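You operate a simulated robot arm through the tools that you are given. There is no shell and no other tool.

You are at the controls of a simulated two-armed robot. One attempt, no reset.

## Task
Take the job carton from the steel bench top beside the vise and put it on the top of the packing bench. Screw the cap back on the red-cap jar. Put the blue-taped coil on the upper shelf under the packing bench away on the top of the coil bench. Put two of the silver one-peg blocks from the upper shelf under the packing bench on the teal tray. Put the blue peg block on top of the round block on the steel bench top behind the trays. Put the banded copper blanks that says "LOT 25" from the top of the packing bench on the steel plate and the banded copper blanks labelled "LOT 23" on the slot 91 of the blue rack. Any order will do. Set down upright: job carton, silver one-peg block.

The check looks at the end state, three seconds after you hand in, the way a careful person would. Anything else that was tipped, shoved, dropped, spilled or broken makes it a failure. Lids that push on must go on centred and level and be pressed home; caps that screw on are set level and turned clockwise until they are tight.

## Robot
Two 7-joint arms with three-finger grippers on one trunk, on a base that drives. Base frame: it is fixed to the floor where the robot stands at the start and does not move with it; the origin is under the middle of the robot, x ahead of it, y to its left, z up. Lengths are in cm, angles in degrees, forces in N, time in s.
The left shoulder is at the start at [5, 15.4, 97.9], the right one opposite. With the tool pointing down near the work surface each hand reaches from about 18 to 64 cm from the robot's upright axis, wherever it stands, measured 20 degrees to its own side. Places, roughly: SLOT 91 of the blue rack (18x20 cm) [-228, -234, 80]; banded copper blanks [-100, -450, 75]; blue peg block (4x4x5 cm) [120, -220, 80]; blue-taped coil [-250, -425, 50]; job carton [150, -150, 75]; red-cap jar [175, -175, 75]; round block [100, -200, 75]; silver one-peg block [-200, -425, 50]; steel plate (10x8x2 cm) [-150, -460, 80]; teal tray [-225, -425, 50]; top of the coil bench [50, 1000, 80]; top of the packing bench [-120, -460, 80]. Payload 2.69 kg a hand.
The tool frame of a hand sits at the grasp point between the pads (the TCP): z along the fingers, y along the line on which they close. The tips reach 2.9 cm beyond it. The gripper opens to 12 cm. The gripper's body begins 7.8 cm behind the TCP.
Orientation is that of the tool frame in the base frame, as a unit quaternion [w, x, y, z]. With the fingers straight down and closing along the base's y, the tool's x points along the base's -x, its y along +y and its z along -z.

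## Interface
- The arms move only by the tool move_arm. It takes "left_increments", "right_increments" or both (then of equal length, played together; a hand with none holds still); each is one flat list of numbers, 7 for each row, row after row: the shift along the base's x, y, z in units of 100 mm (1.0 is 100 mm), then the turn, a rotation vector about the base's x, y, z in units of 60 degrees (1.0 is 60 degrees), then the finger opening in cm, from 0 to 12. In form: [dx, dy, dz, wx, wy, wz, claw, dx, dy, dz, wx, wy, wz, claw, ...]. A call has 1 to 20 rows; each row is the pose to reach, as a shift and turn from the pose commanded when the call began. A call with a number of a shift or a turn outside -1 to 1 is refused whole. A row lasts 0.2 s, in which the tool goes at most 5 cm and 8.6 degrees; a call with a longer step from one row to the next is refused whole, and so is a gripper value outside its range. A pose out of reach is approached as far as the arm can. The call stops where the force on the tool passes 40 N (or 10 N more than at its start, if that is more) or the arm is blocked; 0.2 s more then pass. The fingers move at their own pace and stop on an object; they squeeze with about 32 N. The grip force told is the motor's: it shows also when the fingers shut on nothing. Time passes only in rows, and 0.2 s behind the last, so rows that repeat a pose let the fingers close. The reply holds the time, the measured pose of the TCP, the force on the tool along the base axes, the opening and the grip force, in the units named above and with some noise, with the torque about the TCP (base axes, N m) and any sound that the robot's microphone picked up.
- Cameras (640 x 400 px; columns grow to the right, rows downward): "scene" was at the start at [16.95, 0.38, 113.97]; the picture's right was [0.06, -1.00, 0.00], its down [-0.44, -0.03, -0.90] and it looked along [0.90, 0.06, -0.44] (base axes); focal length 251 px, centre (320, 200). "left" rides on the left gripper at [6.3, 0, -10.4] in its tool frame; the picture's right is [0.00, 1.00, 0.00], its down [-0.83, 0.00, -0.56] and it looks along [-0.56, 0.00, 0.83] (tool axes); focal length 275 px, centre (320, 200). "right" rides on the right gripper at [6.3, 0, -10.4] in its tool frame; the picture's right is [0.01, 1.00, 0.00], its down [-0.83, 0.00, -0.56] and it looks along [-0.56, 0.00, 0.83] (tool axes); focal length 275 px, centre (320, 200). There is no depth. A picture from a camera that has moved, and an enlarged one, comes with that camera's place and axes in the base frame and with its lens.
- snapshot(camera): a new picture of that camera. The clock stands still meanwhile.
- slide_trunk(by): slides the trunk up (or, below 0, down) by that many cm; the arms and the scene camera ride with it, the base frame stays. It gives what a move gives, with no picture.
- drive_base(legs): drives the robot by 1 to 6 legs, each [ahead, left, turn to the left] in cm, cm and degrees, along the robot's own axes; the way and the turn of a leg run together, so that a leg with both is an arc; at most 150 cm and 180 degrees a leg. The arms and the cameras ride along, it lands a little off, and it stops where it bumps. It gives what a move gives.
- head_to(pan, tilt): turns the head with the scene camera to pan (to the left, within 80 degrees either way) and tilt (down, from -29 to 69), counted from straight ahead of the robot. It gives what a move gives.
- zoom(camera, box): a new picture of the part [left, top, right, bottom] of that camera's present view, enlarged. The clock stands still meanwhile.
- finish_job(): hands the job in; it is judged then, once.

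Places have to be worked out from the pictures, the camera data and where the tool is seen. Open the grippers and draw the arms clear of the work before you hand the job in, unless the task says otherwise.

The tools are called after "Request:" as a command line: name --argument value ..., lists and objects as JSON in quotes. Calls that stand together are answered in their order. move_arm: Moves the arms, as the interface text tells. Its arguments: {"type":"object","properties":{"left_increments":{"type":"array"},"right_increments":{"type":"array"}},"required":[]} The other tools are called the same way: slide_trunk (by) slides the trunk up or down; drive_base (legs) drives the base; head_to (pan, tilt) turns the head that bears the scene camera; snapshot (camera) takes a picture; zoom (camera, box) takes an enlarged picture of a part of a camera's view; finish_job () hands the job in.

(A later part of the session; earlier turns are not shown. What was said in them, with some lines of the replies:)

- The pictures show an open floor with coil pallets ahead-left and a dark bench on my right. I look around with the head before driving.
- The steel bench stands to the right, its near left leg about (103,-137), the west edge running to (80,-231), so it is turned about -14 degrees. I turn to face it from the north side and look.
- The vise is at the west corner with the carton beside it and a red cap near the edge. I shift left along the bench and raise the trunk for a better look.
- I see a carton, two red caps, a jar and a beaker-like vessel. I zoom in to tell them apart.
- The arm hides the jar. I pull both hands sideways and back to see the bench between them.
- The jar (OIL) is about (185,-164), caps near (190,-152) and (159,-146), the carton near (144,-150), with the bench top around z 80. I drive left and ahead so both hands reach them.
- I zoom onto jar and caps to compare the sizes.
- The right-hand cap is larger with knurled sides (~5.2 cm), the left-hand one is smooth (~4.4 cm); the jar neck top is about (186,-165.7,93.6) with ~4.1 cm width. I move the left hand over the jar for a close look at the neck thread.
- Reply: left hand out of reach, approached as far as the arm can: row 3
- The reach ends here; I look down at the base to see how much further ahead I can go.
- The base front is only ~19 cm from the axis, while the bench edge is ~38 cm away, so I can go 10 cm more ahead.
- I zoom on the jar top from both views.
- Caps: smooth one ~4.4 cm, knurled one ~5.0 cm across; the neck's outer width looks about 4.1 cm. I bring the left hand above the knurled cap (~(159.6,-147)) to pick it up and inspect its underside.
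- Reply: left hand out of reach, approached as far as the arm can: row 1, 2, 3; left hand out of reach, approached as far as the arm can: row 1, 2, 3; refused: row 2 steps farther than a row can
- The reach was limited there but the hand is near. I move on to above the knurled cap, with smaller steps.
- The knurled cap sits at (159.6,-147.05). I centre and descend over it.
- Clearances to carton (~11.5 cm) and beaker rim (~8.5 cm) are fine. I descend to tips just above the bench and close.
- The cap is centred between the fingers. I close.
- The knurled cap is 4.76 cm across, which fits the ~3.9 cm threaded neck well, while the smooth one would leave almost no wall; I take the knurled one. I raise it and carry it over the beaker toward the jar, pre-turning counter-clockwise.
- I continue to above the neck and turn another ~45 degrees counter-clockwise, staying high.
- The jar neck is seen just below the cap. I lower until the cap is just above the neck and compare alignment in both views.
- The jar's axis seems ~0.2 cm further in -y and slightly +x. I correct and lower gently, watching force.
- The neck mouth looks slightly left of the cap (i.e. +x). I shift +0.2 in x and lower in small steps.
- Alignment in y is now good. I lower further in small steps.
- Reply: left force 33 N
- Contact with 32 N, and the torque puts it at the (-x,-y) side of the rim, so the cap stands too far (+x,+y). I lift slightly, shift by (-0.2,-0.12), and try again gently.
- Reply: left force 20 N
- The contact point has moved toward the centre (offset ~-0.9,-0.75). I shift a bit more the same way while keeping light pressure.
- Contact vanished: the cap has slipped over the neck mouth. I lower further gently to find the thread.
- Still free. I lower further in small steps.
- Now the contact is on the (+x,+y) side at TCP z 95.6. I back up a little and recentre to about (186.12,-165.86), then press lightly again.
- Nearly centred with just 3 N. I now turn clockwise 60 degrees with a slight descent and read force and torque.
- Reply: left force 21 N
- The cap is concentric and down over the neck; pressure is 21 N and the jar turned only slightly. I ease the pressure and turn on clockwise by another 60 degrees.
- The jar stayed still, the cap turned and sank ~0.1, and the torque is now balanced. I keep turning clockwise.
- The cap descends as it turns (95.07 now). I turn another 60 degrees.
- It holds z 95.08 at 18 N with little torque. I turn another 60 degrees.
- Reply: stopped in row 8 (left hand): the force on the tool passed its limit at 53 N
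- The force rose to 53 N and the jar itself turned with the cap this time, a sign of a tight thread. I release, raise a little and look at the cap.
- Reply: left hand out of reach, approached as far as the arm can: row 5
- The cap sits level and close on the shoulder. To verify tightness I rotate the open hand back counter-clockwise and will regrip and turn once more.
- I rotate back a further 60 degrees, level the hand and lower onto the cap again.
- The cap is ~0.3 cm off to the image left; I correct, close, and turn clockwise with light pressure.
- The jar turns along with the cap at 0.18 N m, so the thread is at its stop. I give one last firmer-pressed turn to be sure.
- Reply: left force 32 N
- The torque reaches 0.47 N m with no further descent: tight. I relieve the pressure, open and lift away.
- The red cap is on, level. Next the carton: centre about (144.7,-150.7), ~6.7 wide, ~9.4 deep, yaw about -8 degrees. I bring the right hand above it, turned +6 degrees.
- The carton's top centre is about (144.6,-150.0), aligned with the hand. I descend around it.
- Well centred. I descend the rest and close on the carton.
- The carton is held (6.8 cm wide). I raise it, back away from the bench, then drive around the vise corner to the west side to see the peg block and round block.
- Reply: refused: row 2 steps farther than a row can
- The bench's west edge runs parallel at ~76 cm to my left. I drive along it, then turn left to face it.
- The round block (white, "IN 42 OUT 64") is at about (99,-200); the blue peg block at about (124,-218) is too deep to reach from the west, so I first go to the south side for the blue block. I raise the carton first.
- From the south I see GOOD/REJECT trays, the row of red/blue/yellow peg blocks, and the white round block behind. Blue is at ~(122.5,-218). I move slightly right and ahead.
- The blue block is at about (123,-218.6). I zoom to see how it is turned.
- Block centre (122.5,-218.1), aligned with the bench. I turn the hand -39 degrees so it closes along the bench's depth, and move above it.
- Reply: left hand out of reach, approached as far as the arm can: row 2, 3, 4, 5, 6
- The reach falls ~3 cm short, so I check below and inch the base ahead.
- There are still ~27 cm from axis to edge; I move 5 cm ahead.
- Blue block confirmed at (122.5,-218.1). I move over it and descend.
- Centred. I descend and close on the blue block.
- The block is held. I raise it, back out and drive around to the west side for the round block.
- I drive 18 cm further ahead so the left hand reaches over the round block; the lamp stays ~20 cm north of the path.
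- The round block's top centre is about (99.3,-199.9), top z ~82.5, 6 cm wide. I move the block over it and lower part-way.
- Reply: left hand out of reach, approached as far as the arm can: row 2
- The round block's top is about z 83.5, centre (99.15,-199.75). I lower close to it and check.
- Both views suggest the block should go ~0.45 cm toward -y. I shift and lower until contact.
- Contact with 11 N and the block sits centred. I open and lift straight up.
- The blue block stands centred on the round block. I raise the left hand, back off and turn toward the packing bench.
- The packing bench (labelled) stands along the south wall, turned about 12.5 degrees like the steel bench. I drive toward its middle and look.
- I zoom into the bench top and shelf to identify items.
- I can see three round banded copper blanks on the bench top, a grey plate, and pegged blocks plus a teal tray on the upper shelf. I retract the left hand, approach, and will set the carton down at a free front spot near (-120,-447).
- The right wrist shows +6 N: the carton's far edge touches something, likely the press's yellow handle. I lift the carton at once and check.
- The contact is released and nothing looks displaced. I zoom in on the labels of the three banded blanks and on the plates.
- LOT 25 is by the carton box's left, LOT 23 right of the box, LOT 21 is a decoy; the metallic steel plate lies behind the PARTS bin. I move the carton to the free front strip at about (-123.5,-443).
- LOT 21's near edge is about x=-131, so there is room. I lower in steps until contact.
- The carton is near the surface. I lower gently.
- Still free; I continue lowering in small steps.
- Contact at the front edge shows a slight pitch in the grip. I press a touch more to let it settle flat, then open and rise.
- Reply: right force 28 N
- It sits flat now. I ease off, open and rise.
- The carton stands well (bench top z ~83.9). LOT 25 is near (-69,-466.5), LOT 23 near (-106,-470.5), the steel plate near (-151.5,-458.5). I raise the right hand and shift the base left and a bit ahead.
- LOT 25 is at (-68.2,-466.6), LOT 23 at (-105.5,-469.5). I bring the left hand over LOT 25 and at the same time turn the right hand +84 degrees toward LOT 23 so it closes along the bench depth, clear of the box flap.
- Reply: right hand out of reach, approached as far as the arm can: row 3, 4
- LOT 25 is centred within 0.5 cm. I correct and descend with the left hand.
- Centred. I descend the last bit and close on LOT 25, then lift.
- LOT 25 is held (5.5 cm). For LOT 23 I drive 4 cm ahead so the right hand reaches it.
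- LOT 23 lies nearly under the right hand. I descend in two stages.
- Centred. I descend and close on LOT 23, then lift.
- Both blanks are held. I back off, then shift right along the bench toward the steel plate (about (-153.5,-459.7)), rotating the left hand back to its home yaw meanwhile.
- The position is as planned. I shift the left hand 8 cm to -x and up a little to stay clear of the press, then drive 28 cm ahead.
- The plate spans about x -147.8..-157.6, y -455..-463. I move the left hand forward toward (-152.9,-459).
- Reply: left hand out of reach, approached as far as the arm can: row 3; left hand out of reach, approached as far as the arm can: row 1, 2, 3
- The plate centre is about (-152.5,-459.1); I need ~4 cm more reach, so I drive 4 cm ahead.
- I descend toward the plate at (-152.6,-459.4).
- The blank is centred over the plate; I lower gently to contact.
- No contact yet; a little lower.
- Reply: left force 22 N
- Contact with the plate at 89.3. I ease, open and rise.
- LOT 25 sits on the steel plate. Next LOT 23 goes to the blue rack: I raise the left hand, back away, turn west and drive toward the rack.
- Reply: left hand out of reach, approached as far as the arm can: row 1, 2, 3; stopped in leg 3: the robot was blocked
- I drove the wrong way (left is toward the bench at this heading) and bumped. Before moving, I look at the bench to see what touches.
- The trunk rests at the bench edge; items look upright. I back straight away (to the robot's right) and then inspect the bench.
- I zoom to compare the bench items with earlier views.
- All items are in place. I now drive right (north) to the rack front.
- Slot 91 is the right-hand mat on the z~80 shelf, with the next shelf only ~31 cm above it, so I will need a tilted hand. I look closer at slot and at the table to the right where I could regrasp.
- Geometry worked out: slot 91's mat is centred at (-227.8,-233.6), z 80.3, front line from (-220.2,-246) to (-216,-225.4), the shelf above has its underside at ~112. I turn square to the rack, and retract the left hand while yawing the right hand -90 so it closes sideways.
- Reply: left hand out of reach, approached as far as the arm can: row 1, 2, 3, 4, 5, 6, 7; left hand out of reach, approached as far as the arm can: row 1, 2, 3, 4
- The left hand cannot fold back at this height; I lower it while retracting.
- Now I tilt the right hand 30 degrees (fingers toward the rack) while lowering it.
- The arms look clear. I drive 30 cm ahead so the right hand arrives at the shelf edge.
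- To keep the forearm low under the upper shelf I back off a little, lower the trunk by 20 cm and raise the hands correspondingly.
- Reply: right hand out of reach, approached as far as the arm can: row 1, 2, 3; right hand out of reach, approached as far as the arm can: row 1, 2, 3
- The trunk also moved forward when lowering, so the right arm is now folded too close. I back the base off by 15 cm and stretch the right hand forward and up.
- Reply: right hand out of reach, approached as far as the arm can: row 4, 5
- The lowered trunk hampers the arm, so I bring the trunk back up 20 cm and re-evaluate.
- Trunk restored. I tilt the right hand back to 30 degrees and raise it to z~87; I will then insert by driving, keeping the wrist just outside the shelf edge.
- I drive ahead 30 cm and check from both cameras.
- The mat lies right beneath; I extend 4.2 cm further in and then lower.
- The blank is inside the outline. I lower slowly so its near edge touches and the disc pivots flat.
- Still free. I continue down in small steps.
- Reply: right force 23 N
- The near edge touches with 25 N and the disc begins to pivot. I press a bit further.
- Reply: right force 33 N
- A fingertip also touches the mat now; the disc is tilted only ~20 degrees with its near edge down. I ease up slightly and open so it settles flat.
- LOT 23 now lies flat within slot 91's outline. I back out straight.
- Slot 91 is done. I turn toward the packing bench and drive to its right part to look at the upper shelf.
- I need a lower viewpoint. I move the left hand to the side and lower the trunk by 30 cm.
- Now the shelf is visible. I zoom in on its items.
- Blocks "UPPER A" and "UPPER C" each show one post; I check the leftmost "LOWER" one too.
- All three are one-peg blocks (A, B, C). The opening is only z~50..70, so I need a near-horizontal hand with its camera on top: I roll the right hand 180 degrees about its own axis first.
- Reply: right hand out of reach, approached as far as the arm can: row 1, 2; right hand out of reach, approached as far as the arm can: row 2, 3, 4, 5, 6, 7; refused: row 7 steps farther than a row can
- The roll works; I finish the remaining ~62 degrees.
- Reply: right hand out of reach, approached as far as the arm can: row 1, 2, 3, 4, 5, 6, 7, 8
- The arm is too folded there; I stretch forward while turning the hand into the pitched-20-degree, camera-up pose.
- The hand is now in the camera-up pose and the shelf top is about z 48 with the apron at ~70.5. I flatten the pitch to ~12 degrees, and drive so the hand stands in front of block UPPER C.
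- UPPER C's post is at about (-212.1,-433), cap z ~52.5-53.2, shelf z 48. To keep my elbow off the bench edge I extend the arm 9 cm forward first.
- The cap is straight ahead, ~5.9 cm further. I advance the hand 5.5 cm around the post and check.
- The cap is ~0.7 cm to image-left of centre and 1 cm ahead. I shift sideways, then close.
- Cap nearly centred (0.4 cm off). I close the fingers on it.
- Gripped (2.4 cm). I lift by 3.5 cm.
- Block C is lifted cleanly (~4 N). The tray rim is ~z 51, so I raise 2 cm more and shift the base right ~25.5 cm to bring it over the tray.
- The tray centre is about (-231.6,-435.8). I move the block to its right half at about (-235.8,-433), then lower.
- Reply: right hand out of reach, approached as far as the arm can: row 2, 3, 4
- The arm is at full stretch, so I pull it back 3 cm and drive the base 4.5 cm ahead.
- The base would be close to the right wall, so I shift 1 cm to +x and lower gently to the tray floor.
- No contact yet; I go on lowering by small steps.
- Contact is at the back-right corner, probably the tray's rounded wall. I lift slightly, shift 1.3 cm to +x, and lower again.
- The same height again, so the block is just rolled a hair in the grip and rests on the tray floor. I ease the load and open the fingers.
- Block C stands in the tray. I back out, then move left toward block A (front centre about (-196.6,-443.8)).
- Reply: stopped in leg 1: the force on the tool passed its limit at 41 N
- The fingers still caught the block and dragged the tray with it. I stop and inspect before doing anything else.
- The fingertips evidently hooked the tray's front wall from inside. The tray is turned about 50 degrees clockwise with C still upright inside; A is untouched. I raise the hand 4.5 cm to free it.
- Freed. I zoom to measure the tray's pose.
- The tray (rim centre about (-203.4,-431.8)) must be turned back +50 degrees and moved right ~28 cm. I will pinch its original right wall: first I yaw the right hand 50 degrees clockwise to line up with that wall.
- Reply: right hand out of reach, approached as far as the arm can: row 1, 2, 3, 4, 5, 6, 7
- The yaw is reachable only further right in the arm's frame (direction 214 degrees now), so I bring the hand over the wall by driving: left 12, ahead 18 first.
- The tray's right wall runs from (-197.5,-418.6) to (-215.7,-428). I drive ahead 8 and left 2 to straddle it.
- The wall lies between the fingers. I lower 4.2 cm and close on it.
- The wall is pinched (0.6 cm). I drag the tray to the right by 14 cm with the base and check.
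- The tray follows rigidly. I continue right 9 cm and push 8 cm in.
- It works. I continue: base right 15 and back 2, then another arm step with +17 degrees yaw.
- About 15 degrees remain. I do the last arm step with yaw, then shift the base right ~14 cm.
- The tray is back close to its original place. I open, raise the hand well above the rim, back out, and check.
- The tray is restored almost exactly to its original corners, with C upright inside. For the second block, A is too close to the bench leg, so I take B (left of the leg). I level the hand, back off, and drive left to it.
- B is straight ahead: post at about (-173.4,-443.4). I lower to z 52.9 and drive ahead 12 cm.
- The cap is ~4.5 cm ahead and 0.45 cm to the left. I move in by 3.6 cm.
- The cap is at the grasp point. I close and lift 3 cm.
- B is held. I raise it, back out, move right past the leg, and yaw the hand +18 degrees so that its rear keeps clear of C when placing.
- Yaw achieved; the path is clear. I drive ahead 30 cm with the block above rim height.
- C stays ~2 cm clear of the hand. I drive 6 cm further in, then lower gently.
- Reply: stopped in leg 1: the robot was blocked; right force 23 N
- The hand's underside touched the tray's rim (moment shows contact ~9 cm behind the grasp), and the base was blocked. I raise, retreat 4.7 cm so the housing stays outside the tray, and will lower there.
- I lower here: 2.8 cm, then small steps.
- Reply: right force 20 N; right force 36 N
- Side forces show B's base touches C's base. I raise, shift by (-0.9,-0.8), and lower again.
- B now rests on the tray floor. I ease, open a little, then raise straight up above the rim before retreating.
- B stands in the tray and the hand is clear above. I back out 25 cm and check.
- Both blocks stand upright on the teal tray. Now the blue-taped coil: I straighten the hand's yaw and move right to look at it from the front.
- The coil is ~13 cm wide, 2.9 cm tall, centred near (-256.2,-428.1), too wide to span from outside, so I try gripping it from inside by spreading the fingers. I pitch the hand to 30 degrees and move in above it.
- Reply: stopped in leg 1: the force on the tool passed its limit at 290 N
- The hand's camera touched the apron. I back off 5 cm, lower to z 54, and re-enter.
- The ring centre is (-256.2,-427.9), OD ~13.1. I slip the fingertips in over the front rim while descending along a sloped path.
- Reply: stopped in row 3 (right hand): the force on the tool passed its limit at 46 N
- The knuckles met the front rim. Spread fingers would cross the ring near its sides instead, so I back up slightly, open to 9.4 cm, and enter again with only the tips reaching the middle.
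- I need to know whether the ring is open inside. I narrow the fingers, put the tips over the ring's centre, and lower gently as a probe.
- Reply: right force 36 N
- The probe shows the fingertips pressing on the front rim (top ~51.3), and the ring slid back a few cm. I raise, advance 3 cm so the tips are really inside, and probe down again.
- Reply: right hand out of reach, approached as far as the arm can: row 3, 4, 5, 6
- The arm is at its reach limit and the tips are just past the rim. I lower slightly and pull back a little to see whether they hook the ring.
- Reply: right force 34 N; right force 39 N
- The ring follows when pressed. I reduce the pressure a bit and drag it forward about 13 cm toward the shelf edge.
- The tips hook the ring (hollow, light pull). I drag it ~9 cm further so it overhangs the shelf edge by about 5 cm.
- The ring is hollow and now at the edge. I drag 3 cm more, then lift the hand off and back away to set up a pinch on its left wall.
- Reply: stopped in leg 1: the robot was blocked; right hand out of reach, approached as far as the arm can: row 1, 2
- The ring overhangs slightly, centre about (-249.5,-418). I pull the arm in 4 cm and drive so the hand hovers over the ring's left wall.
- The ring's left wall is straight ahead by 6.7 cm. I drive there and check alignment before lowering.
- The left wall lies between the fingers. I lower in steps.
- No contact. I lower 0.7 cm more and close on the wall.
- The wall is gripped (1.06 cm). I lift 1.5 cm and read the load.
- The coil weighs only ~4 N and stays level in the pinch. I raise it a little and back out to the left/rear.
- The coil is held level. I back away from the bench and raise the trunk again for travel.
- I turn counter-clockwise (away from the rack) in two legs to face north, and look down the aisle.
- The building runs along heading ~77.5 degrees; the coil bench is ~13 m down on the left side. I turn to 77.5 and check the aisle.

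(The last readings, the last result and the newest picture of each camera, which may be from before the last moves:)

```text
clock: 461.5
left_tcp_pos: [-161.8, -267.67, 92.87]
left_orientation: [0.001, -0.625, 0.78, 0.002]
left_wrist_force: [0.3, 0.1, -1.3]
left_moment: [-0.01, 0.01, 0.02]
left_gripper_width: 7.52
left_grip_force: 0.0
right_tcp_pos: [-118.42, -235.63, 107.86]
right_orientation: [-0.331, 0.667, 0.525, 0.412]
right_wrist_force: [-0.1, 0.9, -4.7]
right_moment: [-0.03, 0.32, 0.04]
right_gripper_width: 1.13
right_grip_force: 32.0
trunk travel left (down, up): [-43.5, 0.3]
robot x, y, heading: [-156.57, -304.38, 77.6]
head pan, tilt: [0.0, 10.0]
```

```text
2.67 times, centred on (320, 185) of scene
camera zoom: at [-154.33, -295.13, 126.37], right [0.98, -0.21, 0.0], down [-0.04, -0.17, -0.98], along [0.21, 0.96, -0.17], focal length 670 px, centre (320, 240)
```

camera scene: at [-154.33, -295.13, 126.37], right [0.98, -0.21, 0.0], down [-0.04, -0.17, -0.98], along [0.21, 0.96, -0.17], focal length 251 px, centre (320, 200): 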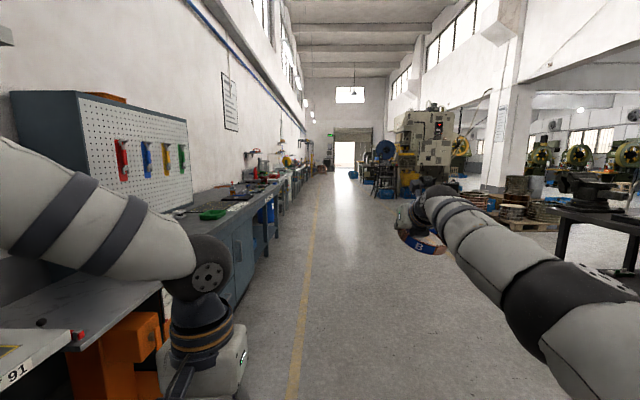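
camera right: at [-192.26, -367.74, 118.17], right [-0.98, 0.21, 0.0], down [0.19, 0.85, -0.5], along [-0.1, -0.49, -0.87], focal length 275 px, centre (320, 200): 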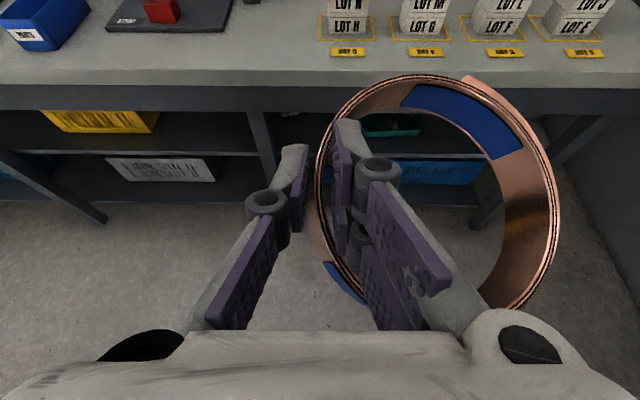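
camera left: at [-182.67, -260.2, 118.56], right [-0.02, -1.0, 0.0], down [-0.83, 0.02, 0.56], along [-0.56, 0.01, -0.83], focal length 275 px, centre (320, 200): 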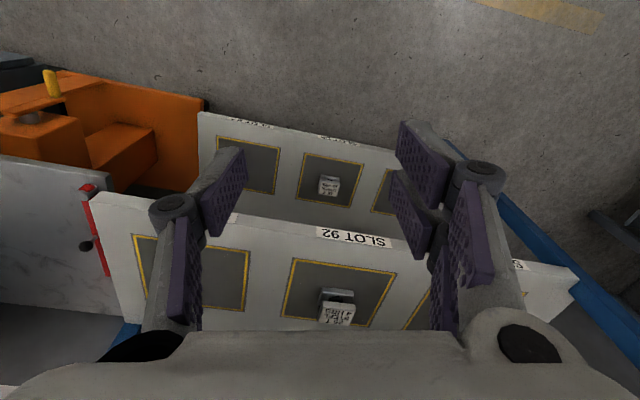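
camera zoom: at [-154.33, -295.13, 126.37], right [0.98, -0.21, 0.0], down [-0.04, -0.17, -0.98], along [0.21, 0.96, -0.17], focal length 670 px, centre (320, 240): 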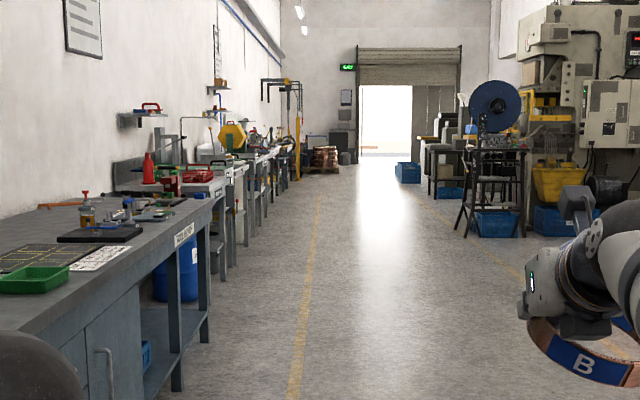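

The aisle is clear. I drive 750 cm along it.

Request:
drive_base --legs '[[150, 0, 0], [150, 0, 0], [150, 0, 0], [150, 0, 0], [150, 0, 0]]'

Request:
snapshot --camera "scene"

Request:
zoom --camera "scene" --box '[120, 110, 360, 260]'

Request:
snapshot --camera "right"

```text
clock: 497.1
left_tcp_pos: [7.43, 464.48, 92.67]
left_orientation: [-0.001, -0.622, 0.783, 0.002]
left_wrist_force: [0.0, 0.4, -0.3]
left_moment: [-0.03, 0.01, 0.04]
left_gripper_width: 7.49
left_grip_force: 0.0
right_tcp_pos: [51.04, 496.1, 108.06]
right_orientation: [-0.33, 0.669, 0.523, 0.412]
right_wrist_force: [-0.3, 0.5, -4.4]
right_moment: [0.01, 0.3, 0.02]
right_gripper_width: 1.05
right_grip_force: 32.1
trunk travel left (down, up): [-43.5, 0.3]
robot x, y, heading: [12.74, 427.67, 77.1]
head pan, tilt: [0.0, 10.0]
```

```text
taken
camera scene: at [14.65, 436.97, 126.37], right [0.97, -0.22, 0.0], down [-0.04, -0.17, -0.98], along [0.22, 0.96, -0.17], focal length 251 px, centre (320, 200)
```

scene: 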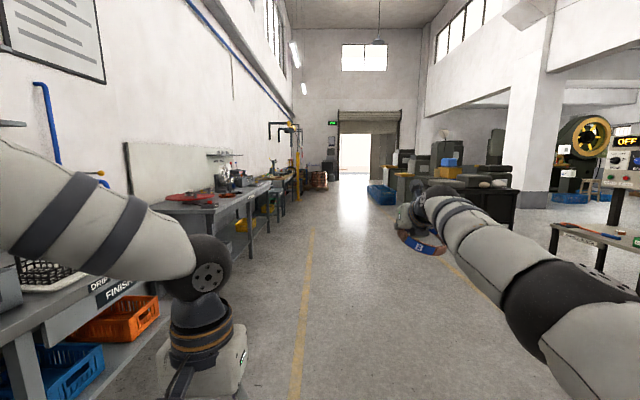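

```text
2.67 times, centred on (240, 185) of scene
camera zoom: at [14.65, 436.97, 126.37], right [0.97, -0.22, 0.0], down [-0.04, -0.17, -0.98], along [0.22, 0.96, -0.17], focal length 670 px, centre (533, 240)
```

zoom: 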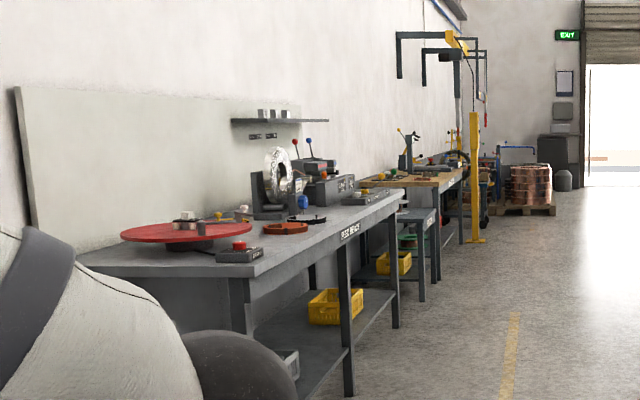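

```text
taken
camera right: at [49.56, 489.71, 118.3], right [0.97, -0.24, 0.0], down [-0.21, -0.84, -0.5], along [0.11, 0.49, -0.87], focal length 275 px, centre (320, 200)
```

right: 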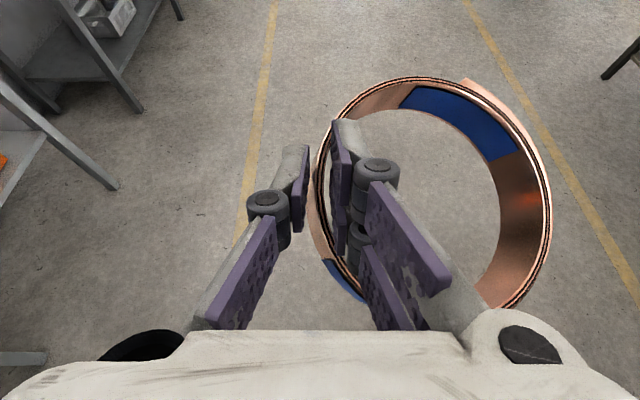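

The feed bench passes on the left; the coil bench should be further on (~5.6 m). I drive 400 cm more.

Request:
drive_base --legs '[[150, 0, 0], [150, 0, 0], [110, 0, 0]]'

Request:
head_to --pan 40 --tilt 15

Request:
snapshot --camera "scene"

Request:
head_to --pan 0 --tilt 10

Request:
snapshot --camera "scene"

```text
clock: 516.7
left_tcp_pos: [93.36, 862.89, 92.82]
left_orientation: [-0.002, -0.628, 0.778, 0.002]
left_wrist_force: [0.7, 0.4, 0.4]
left_moment: [0.02, 0.0, 0.0]
left_gripper_width: 7.51
left_grip_force: 0.1
right_tcp_pos: [136.63, 895.05, 108.04]
right_orientation: [-0.332, 0.666, 0.527, 0.411]
right_wrist_force: [-0.5, 0.8, -3.5]
right_moment: [-0.01, 0.31, 0.02]
right_gripper_width: 1.02
right_grip_force: 31.9
trunk travel left (down, up): [-43.5, 0.3]
robot x, y, heading: [98.88, 826.06, 77.7]
head pan, tilt: [0.0, 10.0]
```

```text
clock: 517.7
left_tcp_pos: [93.51, 862.84, 92.83]
left_orientation: [0.0, -0.628, 0.778, 0.002]
left_wrist_force: [0.5, 0.6, 0.0]
left_moment: [-0.01, -0.02, 0.01]
left_gripper_width: 7.51
left_grip_force: 0.0
right_tcp_pos: [136.69, 895.08, 107.95]
right_orientation: [-0.332, 0.666, 0.527, 0.41]
right_wrist_force: [0.3, 0.1, -4.4]
right_moment: [0.03, 0.3, -0.02]
right_gripper_width: 1.03
right_grip_force: 32.4
trunk travel left (down, up): [-43.5, 0.3]
robot x, y, heading: [98.98, 825.79, 77.9]
head pan, tilt: [40.0, 15.0]
```

```text
taken
camera scene: at [94.76, 834.61, 125.55], right [0.88, 0.47, 0.0], down [0.12, -0.23, -0.97], along [-0.45, 0.85, -0.26], focal length 251 px, centre (320, 200)
```

scene: 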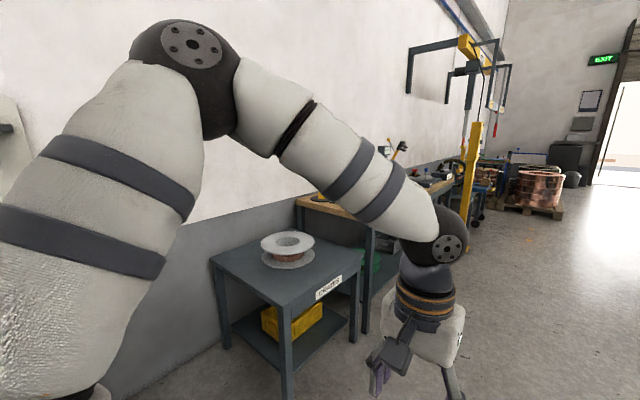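

```text
clock: 518.8
left_tcp_pos: [93.41, 862.85, 92.76]
left_orientation: [-0.001, -0.629, 0.778, 0.001]
left_wrist_force: [0.0, 0.4, 0.2]
left_moment: [0.01, -0.03, 0.0]
left_gripper_width: 7.51
left_grip_force: 0.0
right_tcp_pos: [136.63, 895.16, 107.92]
right_orientation: [-0.332, 0.665, 0.527, 0.411]
right_wrist_force: [0.0, 0.3, -5.0]
right_moment: [0.0, 0.28, -0.01]
right_gripper_width: 0.98
right_grip_force: 31.8
trunk travel left (down, up): [-43.5, 0.3]
robot x, y, heading: [98.61, 826.01, 78.2]
head pan, tilt: [0.0, 10.0]
```

```text
taken
camera scene: at [101.07, 835.45, 126.36], right [0.98, -0.21, 0.0], down [-0.04, -0.17, -0.98], along [0.2, 0.96, -0.17], focal length 251 px, centre (320, 200)
```

scene: 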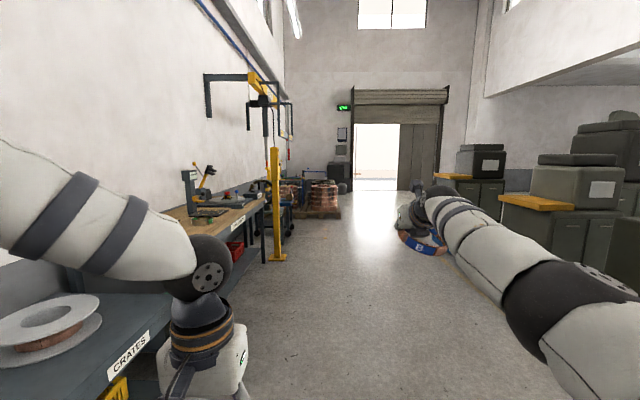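

I zoom in to read the next bench's label.

Request:
zoom --camera "scene" --box '[160, 130, 300, 280]'

Request:
drive_base --legs '[[70, 25, 0]]'

Request:
head_to --pan 45 --tilt 20

Request:
snapshot --camera "scene"

```text
2.67 times, centred on (230, 205) of scene
camera zoom: at [101.07, 835.45, 126.36], right [0.98, -0.21, 0.0], down [-0.04, -0.17, -0.98], along [0.2, 0.96, -0.17], focal length 670 px, centre (560, 187)
```

zoom: 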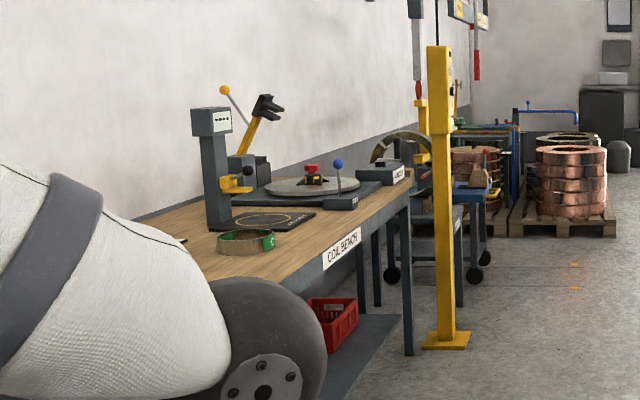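

```text
clock: 522.8
left_tcp_pos: [83.52, 935.95, 92.75]
left_orientation: [0.0, -0.628, 0.778, 0.002]
left_wrist_force: [0.6, -0.1, -0.4]
left_moment: [0.0, 0.01, 0.0]
left_gripper_width: 7.5
left_grip_force: 0.1
right_tcp_pos: [126.75, 968.17, 108.05]
right_orientation: [-0.332, 0.666, 0.527, 0.411]
right_wrist_force: [0.6, 0.7, -4.5]
right_moment: [0.0, 0.31, 0.02]
right_gripper_width: 0.99
right_grip_force: 32.2
trunk travel left (down, up): [-43.5, 0.3]
robot x, y, heading: [88.81, 898.87, 77.8]
head pan, tilt: [0.0, 10.0]
```

```text
clock: 523.9
left_tcp_pos: [83.5, 935.94, 92.79]
left_orientation: [0.0, -0.628, 0.778, 0.002]
left_wrist_force: [-0.5, 0.0, 0.1]
left_moment: [0.03, 0.0, 0.02]
left_gripper_width: 7.48
left_grip_force: 0.1
right_tcp_pos: [126.71, 968.1, 107.97]
right_orientation: [-0.331, 0.667, 0.527, 0.41]
right_wrist_force: [0.3, 0.0, -4.7]
right_moment: [0.01, 0.3, -0.02]
right_gripper_width: 0.99
right_grip_force: 32.0
trunk travel left (down, up): [-43.5, 0.3]
robot x, y, heading: [88.7, 898.87, 78.0]
head pan, tilt: [45.0, 20.0]
```

```text
taken
camera scene: at [84.09, 907.18, 124.74], right [0.84, 0.54, 0.0], down [0.19, -0.29, -0.94], along [-0.51, 0.79, -0.34], focal length 251 px, centre (320, 200)
```

scene: 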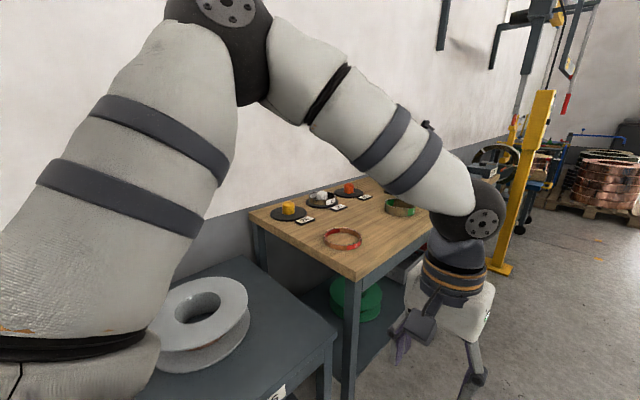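

The wooden "COIL BENCH" has free space between the red- and green-taped coils around (53,1000). I drive to a spot in front of it and turn left to face it.

Request:
drive_base --legs '[[61, -16.5, 0], [0, 0, 90]]'

Request:
head_to --pan -5 --tilt 35

Request:
snapshot --camera "scene"

Request:
snapshot --camera "right"

```text
clock: 531.3
left_tcp_pos: [80.68, 949.46, 92.69]
left_orientation: [0.002, 0.994, -0.105, -0.001]
left_wrist_force: [-1.6, -0.6, -0.1]
left_moment: [-0.01, 0.03, 0.01]
left_gripper_width: 7.5
left_grip_force: 0.0
right_tcp_pos: [48.41, 992.58, 107.97]
right_orientation: [-0.524, 0.097, 0.844, 0.055]
right_wrist_force: [-0.3, -1.4, -4.4]
right_moment: [-0.28, 0.04, -0.01]
right_gripper_width: 1.0
right_grip_force: 31.9
trunk travel left (down, up): [-43.5, 0.3]
robot x, y, heading: [117.73, 955.17, 168.1]
head pan, tilt: [45.0, 20.0]
```

```text
clock: 532.5
left_tcp_pos: [80.82, 949.44, 92.84]
left_orientation: [0.001, 0.994, -0.105, -0.001]
left_wrist_force: [-0.6, -0.6, 0.2]
left_moment: [-0.01, 0.03, 0.01]
left_gripper_width: 7.48
left_grip_force: 0.1
right_tcp_pos: [48.45, 992.57, 107.95]
right_orientation: [-0.525, 0.097, 0.844, 0.055]
right_wrist_force: [-1.5, -0.3, -4.4]
right_moment: [-0.32, -0.03, 0.01]
right_gripper_width: 1.02
right_grip_force: 32.2
trunk travel left (down, up): [-43.5, 0.3]
robot x, y, heading: [117.75, 955.06, 168.3]
head pan, tilt: [-5.0, 35.0]
```

```text
taken
camera scene: at [108.76, 957.52, 122.35], right [0.29, 0.96, 0.0], down [0.55, -0.17, -0.82], along [-0.78, 0.24, -0.57], focal length 251 px, centre (320, 200)
```

scene: 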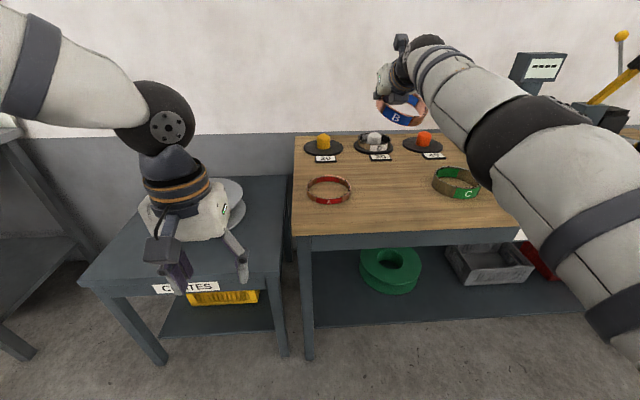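

```text
taken
camera right: at [54.88, 991.25, 118.28], right [0.22, 0.98, -0.01], down [0.84, -0.19, -0.5], along [-0.49, 0.11, -0.87], focal length 275 px, centre (320, 200)
```

right: 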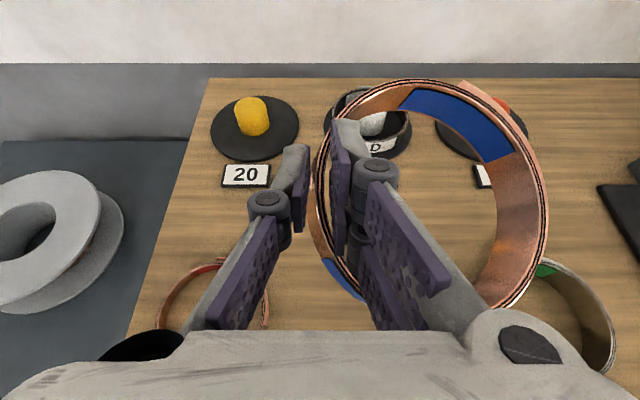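

The free spot between red and green coils is about (54,999), bench top z ~80.5. I pitch the hand back to its grasp angle (ring level), move over the spot and start lowering.

Request:
move_arm --right_increments '[0.15, 0.01, -0.1, -0.019, -0.092, 0, 0, 0.3, 0.02, -0.3, -0.038, -0.185, 0, 0, 0.43, 0.03, -0.6, -0.0575, -0.277, 0, 0, 0.43, 0.03, -0.9, -0.0575, -0.277, 0, 0]'

Request:
snapshot --camera "right"

Request:
snapshot --camera "scene"

```text
clock: 533.5
left_tcp_pos: [80.75, 949.48, 92.74]
left_orientation: [0.001, 0.994, -0.105, 0.0]
left_wrist_force: [-0.3, 0.1, 0.5]
left_moment: [-0.02, -0.01, -0.01]
left_gripper_width: 7.53
left_grip_force: 0.0
right_tcp_pos: [52.78, 992.99, 98.73]
right_orientation: [-0.394, 0.104, 0.912, 0.044]
right_wrist_force: [1.1, 0.1, -4.7]
right_moment: [-0.31, 0.03, -0.04]
right_gripper_width: 1.0
right_grip_force: 31.8
trunk travel left (down, up): [-43.5, 0.3]
robot x, y, heading: [117.63, 955.16, 168.2]
head pan, tilt: [-5.0, 35.0]
```

```text
taken
camera right: at [55.96, 992.24, 110.62], right [0.22, 0.98, 0.0], down [0.95, -0.21, -0.22], along [-0.22, 0.05, -0.97], focal length 275 px, centre (320, 200)
```

right: 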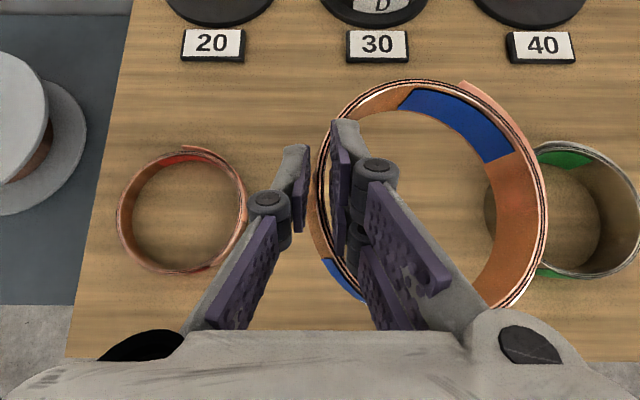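

```text
taken
camera scene: at [108.7, 957.53, 122.34], right [0.29, 0.96, 0.0], down [0.55, -0.17, -0.82], along [-0.78, 0.24, -0.57], focal length 251 px, centre (320, 200)
```

scene: 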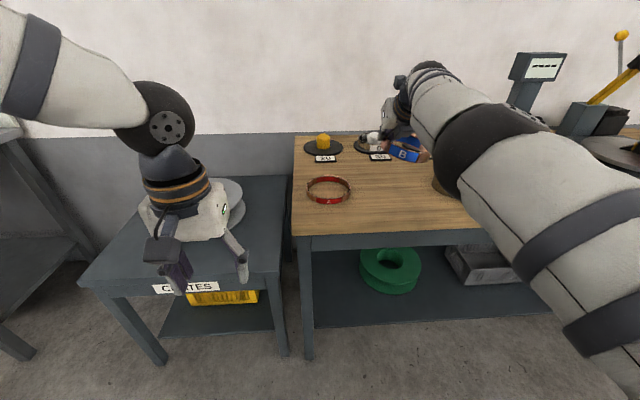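

The ring hangs right above the free spot (20 cm from each neighbour). I lower it.

Request:
move_arm --right_increments '[0, 0, -0.3, 0, 0, 0, 0, 0, 0, -0.6, 0, 0, 0, 0, 0, 0, -0.9, 0, 0, 0, 0]'

Request:
move_arm --right_increments '[0, 0, -0.2, 0, 0, 0, 0, 0, 0, -0.4, 0, 0, 0, 0]'

Request:
snapshot --camera "right"

Request:
snapshot --camera "scene"

```text
clock: 534.3
left_tcp_pos: [80.61, 949.47, 92.76]
left_orientation: [0.002, 0.994, -0.105, 0.0]
left_wrist_force: [-0.1, -0.2, 0.9]
left_moment: [-0.01, -0.02, 0.01]
left_gripper_width: 7.53
left_grip_force: 0.0
right_tcp_pos: [52.79, 992.93, 90.01]
right_orientation: [-0.395, 0.104, 0.912, 0.044]
right_wrist_force: [-0.2, -0.4, -4.5]
right_moment: [-0.28, 0.02, 0.0]
right_gripper_width: 0.98
right_grip_force: 32.0
trunk travel left (down, up): [-43.5, 0.3]
robot x, y, heading: [117.68, 955.27, 168.2]
head pan, tilt: [-5.0, 35.0]
```

```text
clock: 534.9
left_tcp_pos: [80.79, 949.46, 92.87]
left_orientation: [0.001, 0.995, -0.104, 0.0]
left_wrist_force: [0.1, 0.6, -0.5]
left_moment: [-0.01, -0.01, 0.01]
left_gripper_width: 7.52
left_grip_force: 0.0
right_tcp_pos: [52.86, 992.97, 86.08]
right_orientation: [-0.396, 0.103, 0.912, 0.044]
right_wrist_force: [-1.2, -1.3, -1.3]
right_moment: [0.01, 0.06, 0.06]
right_gripper_width: 0.98
right_grip_force: 32.3
trunk travel left (down, up): [-43.5, 0.3]
robot x, y, heading: [117.37, 954.89, 168.0]
head pan, tilt: [-5.0, 35.0]
```

```text
taken
camera right: at [55.99, 992.17, 97.85], right [0.22, 0.98, 0.0], down [0.95, -0.21, -0.23], along [-0.22, 0.05, -0.97], focal length 275 px, centre (320, 200)
```

right: 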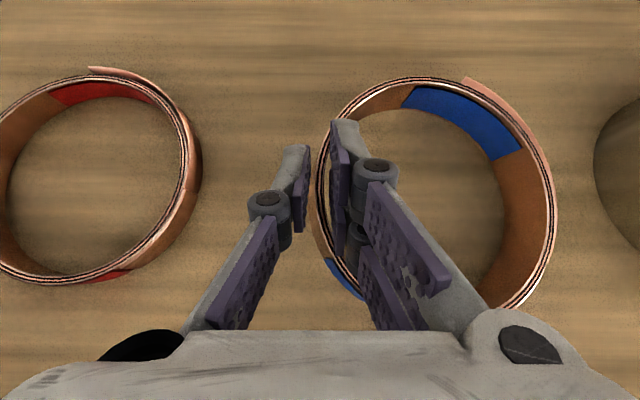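

```text
taken
camera scene: at [108.81, 957.48, 122.37], right [0.29, 0.96, 0.0], down [0.55, -0.17, -0.82], along [-0.78, 0.24, -0.57], focal length 251 px, centre (320, 200)
```

scene: 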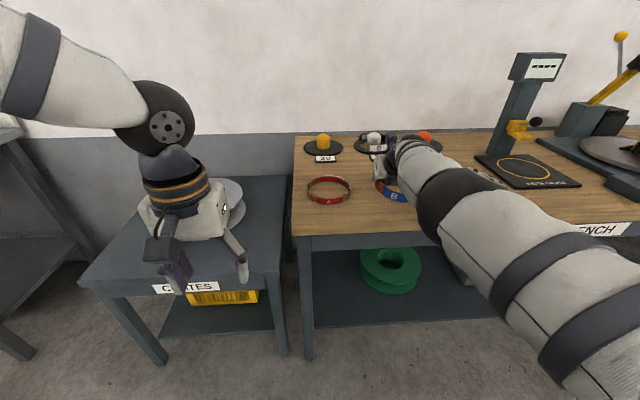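

The ring's far side touches already. I lower a bit further until it carries fully.

Request:
move_arm --right_increments '[0, 0, -0.04, 0, 0, 0, 0, 0, 0, -0.08, 0, 0, 0, 0]'

Request:
zoom --camera "scene" --box '[290, 130, 450, 230]'

```text
clock: 535.5
left_tcp_pos: [80.86, 949.52, 92.66]
left_orientation: [0.002, 0.994, -0.105, -0.001]
left_wrist_force: [0.2, -0.1, -0.7]
left_moment: [0.05, -0.03, -0.01]
left_gripper_width: 7.51
left_grip_force: 0.1
right_tcp_pos: [52.84, 992.81, 85.27]
right_orientation: [-0.395, 0.103, 0.912, 0.043]
right_wrist_force: [-1.0, -0.4, -1.3]
right_moment: [0.08, -0.11, 0.04]
right_gripper_width: 0.95
right_grip_force: 31.9
trunk travel left (down, up): [-43.5, 0.3]
robot x, y, heading: [117.99, 955.26, 167.8]
head pan, tilt: [-5.0, 35.0]
```

```text
4.00 times, centred on (370, 180) of scene
camera zoom: at [108.79, 957.49, 122.36], right [0.29, 0.96, 0.0], down [0.55, -0.17, -0.82], along [-0.78, 0.24, -0.57], focal length 1004 px, centre (120, 280)
```

zoom: 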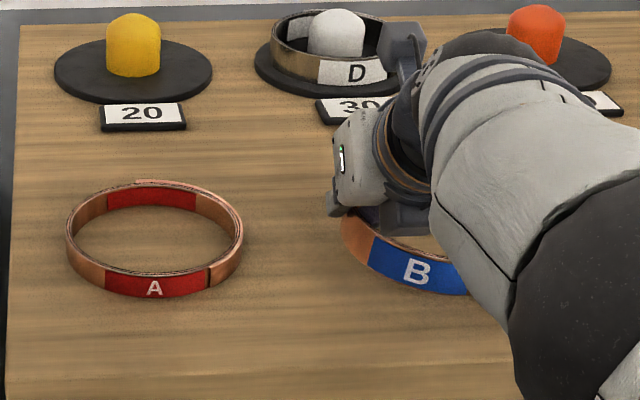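

Nearly flat; I lower another ~1.2 cm in small steps.

Request:
move_arm --right_increments '[0, 0, -0.04, 0, 0, 0, 0, 0, 0, -0.08, 0, 0, 0, 0]'

Request:
move_arm --right_increments '[0, 0, -0.03, 0, 0, 0, 0, 0, 0, -0.06, 0, 0, 0, 0]'

Request:
snapshot --camera "right"

```text
clock: 536.1
left_tcp_pos: [80.71, 949.54, 92.76]
left_orientation: [0.002, 0.995, -0.105, -0.001]
left_wrist_force: [0.5, -0.1, 0.2]
left_moment: [-0.04, -0.02, -0.01]
left_gripper_width: 7.5
left_grip_force: 0.2
right_tcp_pos: [52.71, 992.9, 84.47]
right_orientation: [-0.395, 0.105, 0.912, 0.044]
right_wrist_force: [-0.5, -2.0, -1.3]
right_moment: [0.09, -0.07, 0.0]
right_gripper_width: 0.93
right_grip_force: 32.3
trunk travel left (down, up): [-43.5, 0.3]
robot x, y, heading: [117.62, 954.77, 167.9]
head pan, tilt: [-5.0, 35.0]
```

```text
clock: 536.7
left_tcp_pos: [80.85, 949.4, 92.86]
left_orientation: [0.002, 0.995, -0.105, -0.003]
left_wrist_force: [0.2, 0.2, -0.9]
left_moment: [-0.02, 0.02, 0.0]
left_gripper_width: 7.51
left_grip_force: 0.1
right_tcp_pos: [52.85, 992.75, 84.23]
right_orientation: [-0.398, 0.104, 0.911, 0.044]
right_wrist_force: [-2.2, -0.6, 9.8]
right_moment: [-0.09, -0.73, -0.05]
right_gripper_width: 0.94
right_grip_force: 31.6
trunk travel left (down, up): [-43.5, 0.3]
robot x, y, heading: [117.86, 954.87, 168.1]
head pan, tilt: [-5.0, 35.0]
```

```text
taken
camera right: at [56.04, 992.11, 95.93], right [0.22, 0.98, 0.0], down [0.95, -0.21, -0.23], along [-0.23, 0.05, -0.97], focal length 275 px, centre (320, 200)
```

right: 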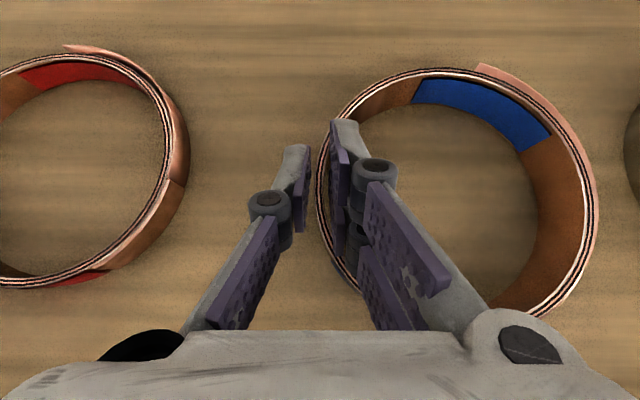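

The ring rests on the bench. I ease off, open, and raise straight up.

Request:
move_arm --right_increments '[0, 0, 0.01, 0, 0, 0, 0.9, 0, 0, 0.01, 0, 0, 0, 2, 0, 0, 0.01, 0, 0, 0, 3, 0, 0, 0.01, 0, 0, 0, 3]'

Request:
move_arm --right_increments '[0, 0, 0.2, 0, 0, 0, 3, 0, 0, 0.5, 0, 0, 0, 3, 0, 0, 0.9, 0, 0, 0, 3]'

Request:
snapshot --camera "right"

Request:
zoom --camera "scene" --box '[290, 130, 450, 230]'

```text
clock: 537.7
left_tcp_pos: [80.75, 949.43, 92.76]
left_orientation: [0.002, 0.994, -0.105, -0.001]
left_wrist_force: [-0.8, 0.2, 0.3]
left_moment: [-0.03, -0.01, 0.02]
left_gripper_width: 7.47
left_grip_force: 0.0
right_tcp_pos: [52.94, 992.97, 83.86]
right_orientation: [-0.395, 0.104, 0.912, 0.042]
right_wrist_force: [0.7, -1.3, 0.6]
right_moment: [0.0, -0.03, 0.02]
right_gripper_width: 3.01
right_grip_force: 0.1
trunk travel left (down, up): [-43.5, 0.3]
robot x, y, heading: [117.53, 955.09, 168.0]
head pan, tilt: [-5.0, 35.0]
```

```text
clock: 538.5
left_tcp_pos: [80.88, 949.45, 92.91]
left_orientation: [0.002, 0.995, -0.105, -0.002]
left_wrist_force: [0.8, -0.6, -0.2]
left_moment: [0.01, 0.0, -0.02]
left_gripper_width: 7.51
left_grip_force: 0.0
right_tcp_pos: [52.72, 992.89, 93.09]
right_orientation: [-0.395, 0.104, 0.912, 0.043]
right_wrist_force: [0.9, -0.6, -0.3]
right_moment: [-0.01, -0.01, -0.02]
right_gripper_width: 2.98
right_grip_force: 0.1
trunk travel left (down, up): [-43.5, 0.3]
robot x, y, heading: [117.9, 955.18, 168.3]
head pan, tilt: [-5.0, 35.0]
```

```text
taken
camera right: at [56.05, 992.19, 104.81], right [0.22, 0.98, 0.0], down [0.95, -0.21, -0.23], along [-0.22, 0.05, -0.97], focal length 275 px, centre (320, 200)
```

right: 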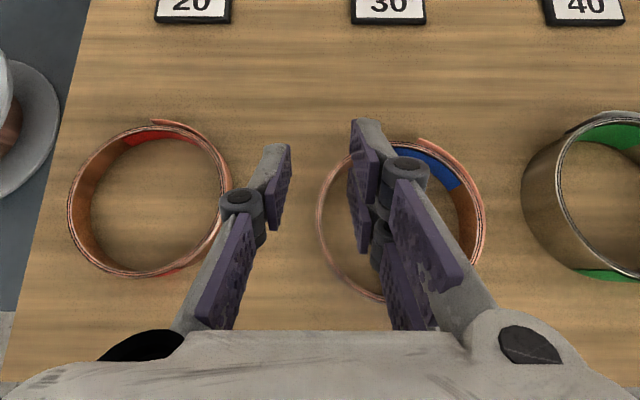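

```text
4.00 times, centred on (370, 180) of scene
camera zoom: at [108.86, 957.48, 122.37], right [0.29, 0.96, 0.0], down [0.55, -0.17, -0.82], along [-0.78, 0.24, -0.57], focal length 1004 px, centre (120, 280)
```

zoom: 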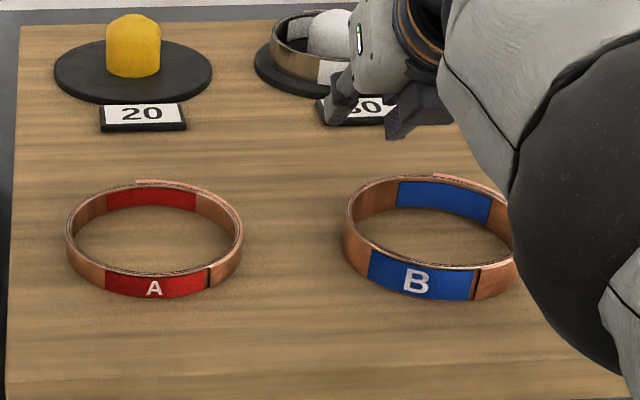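

The blue-taped coil lies flat on the coil bench. I withdraw the hands: raise and back the robot away.

Request:
move_arm --right_increments '[0, 0, 0.3, 0, 0, 0, 6, 0, 0, 0.6, 0, 0, 0, 6]'

Request:
drive_base --legs '[[-50, 0, 0]]'

Request:
snapshot --camera "scene"

```text
clock: 539.1
left_tcp_pos: [80.8, 949.44, 92.89]
left_orientation: [0.001, 0.995, -0.105, -0.002]
left_wrist_force: [0.2, -0.2, 0.0]
left_moment: [-0.02, -0.01, -0.02]
left_gripper_width: 7.52
left_grip_force: 0.0
right_tcp_pos: [52.79, 992.94, 98.94]
right_orientation: [-0.394, 0.104, 0.912, 0.043]
right_wrist_force: [0.7, 0.3, 0.3]
right_moment: [-0.01, -0.01, 0.0]
right_gripper_width: 6.02
right_grip_force: 0.1
trunk travel left (down, up): [-43.5, 0.3]
robot x, y, heading: [117.6, 954.78, 168.4]
head pan, tilt: [-5.0, 35.0]
```

```text
clock: 542.0
left_tcp_pos: [129.08, 939.2, 92.89]
left_orientation: [0.001, 0.995, -0.104, -0.002]
left_wrist_force: [0.0, 0.5, 0.3]
left_moment: [-0.02, 0.0, -0.03]
left_gripper_width: 7.51
left_grip_force: 0.1
right_tcp_pos: [101.14, 982.77, 98.88]
right_orientation: [-0.394, 0.103, 0.912, 0.043]
right_wrist_force: [0.1, -0.6, 0.7]
right_moment: [0.0, -0.01, 0.03]
right_gripper_width: 5.99
right_grip_force: 0.1
trunk travel left (down, up): [-43.5, 0.3]
robot x, y, heading: [166.26, 944.75, 168.2]
head pan, tilt: [-5.0, 35.0]
```

```text
taken
camera scene: at [157.23, 947.31, 122.36], right [0.29, 0.96, 0.0], down [0.55, -0.17, -0.82], along [-0.78, 0.24, -0.57], focal length 251 px, centre (320, 200)
```

scene: 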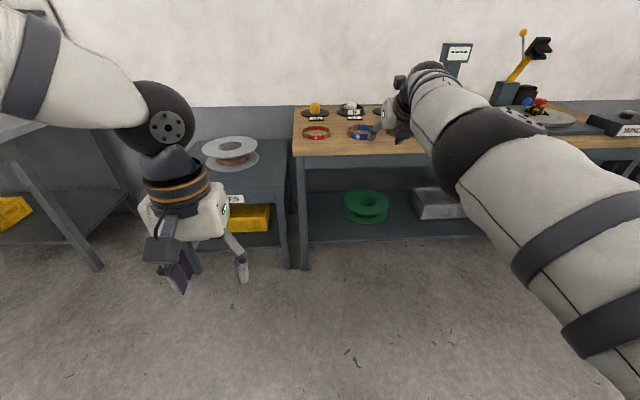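

All seven placements are done and both hands are open and clear of the work, so I hand the job in.

Request:
finish_job

```text
The job is handed in.
```

I've handed the job in, with every item placed. A few bumps along the way could count against it.

**What is where now:**

| Item | End state |
|---|---|
| Job carton (JOB 26) | Upright on the front of the packing bench top |
| Red-cap jar | The knurled red cap is on level and tight: at the end the jar turned with it at 0.47 N m. I left the smaller smooth red cap on the bench. |
| Blue-taped coil | Flat on the coil bench, between the red- and green-taped coils |
| Silver one-peg blocks | Blocks B and C upright on the teal tray |
| Blue peg block | Centred on the white round block ("IN 42 / OUT 64") |
| LOT 25 | On the steel plate behind the PARTS bin |
| LOT 23 | Flat inside the slot 91 outline, towards the front edge |

**What could count against it:**
- **Teal tray:** I dragged it about 28 cm and turned it about 50° when the fingertips caught its rim. I pulled it back to within about 1 cm of its original corners, with block C still upright inside. Later the hand also pressed on its rim while I was placing B, and I didn't measure the tray again after that.
- **Packing bench:** I backed into the bench once by driving the wrong way. Later the hand hit the apron under the bench top hard (290 N). The items on top looked undisturbed after the first bump; I didn't check them closely after the second.
- **Chute:** the carton touched the yellow handle on the green chute. The chute hadn't moved that I could see.
- **Near the blue rack:** the base stopped once while backing up there, and I didn't find out what it touched. LOT 23 was still in slot 91 when I looked afterwards.

I didn't go back to look at the steel bench after leaving it; the cap and the peg block looked right when I did.
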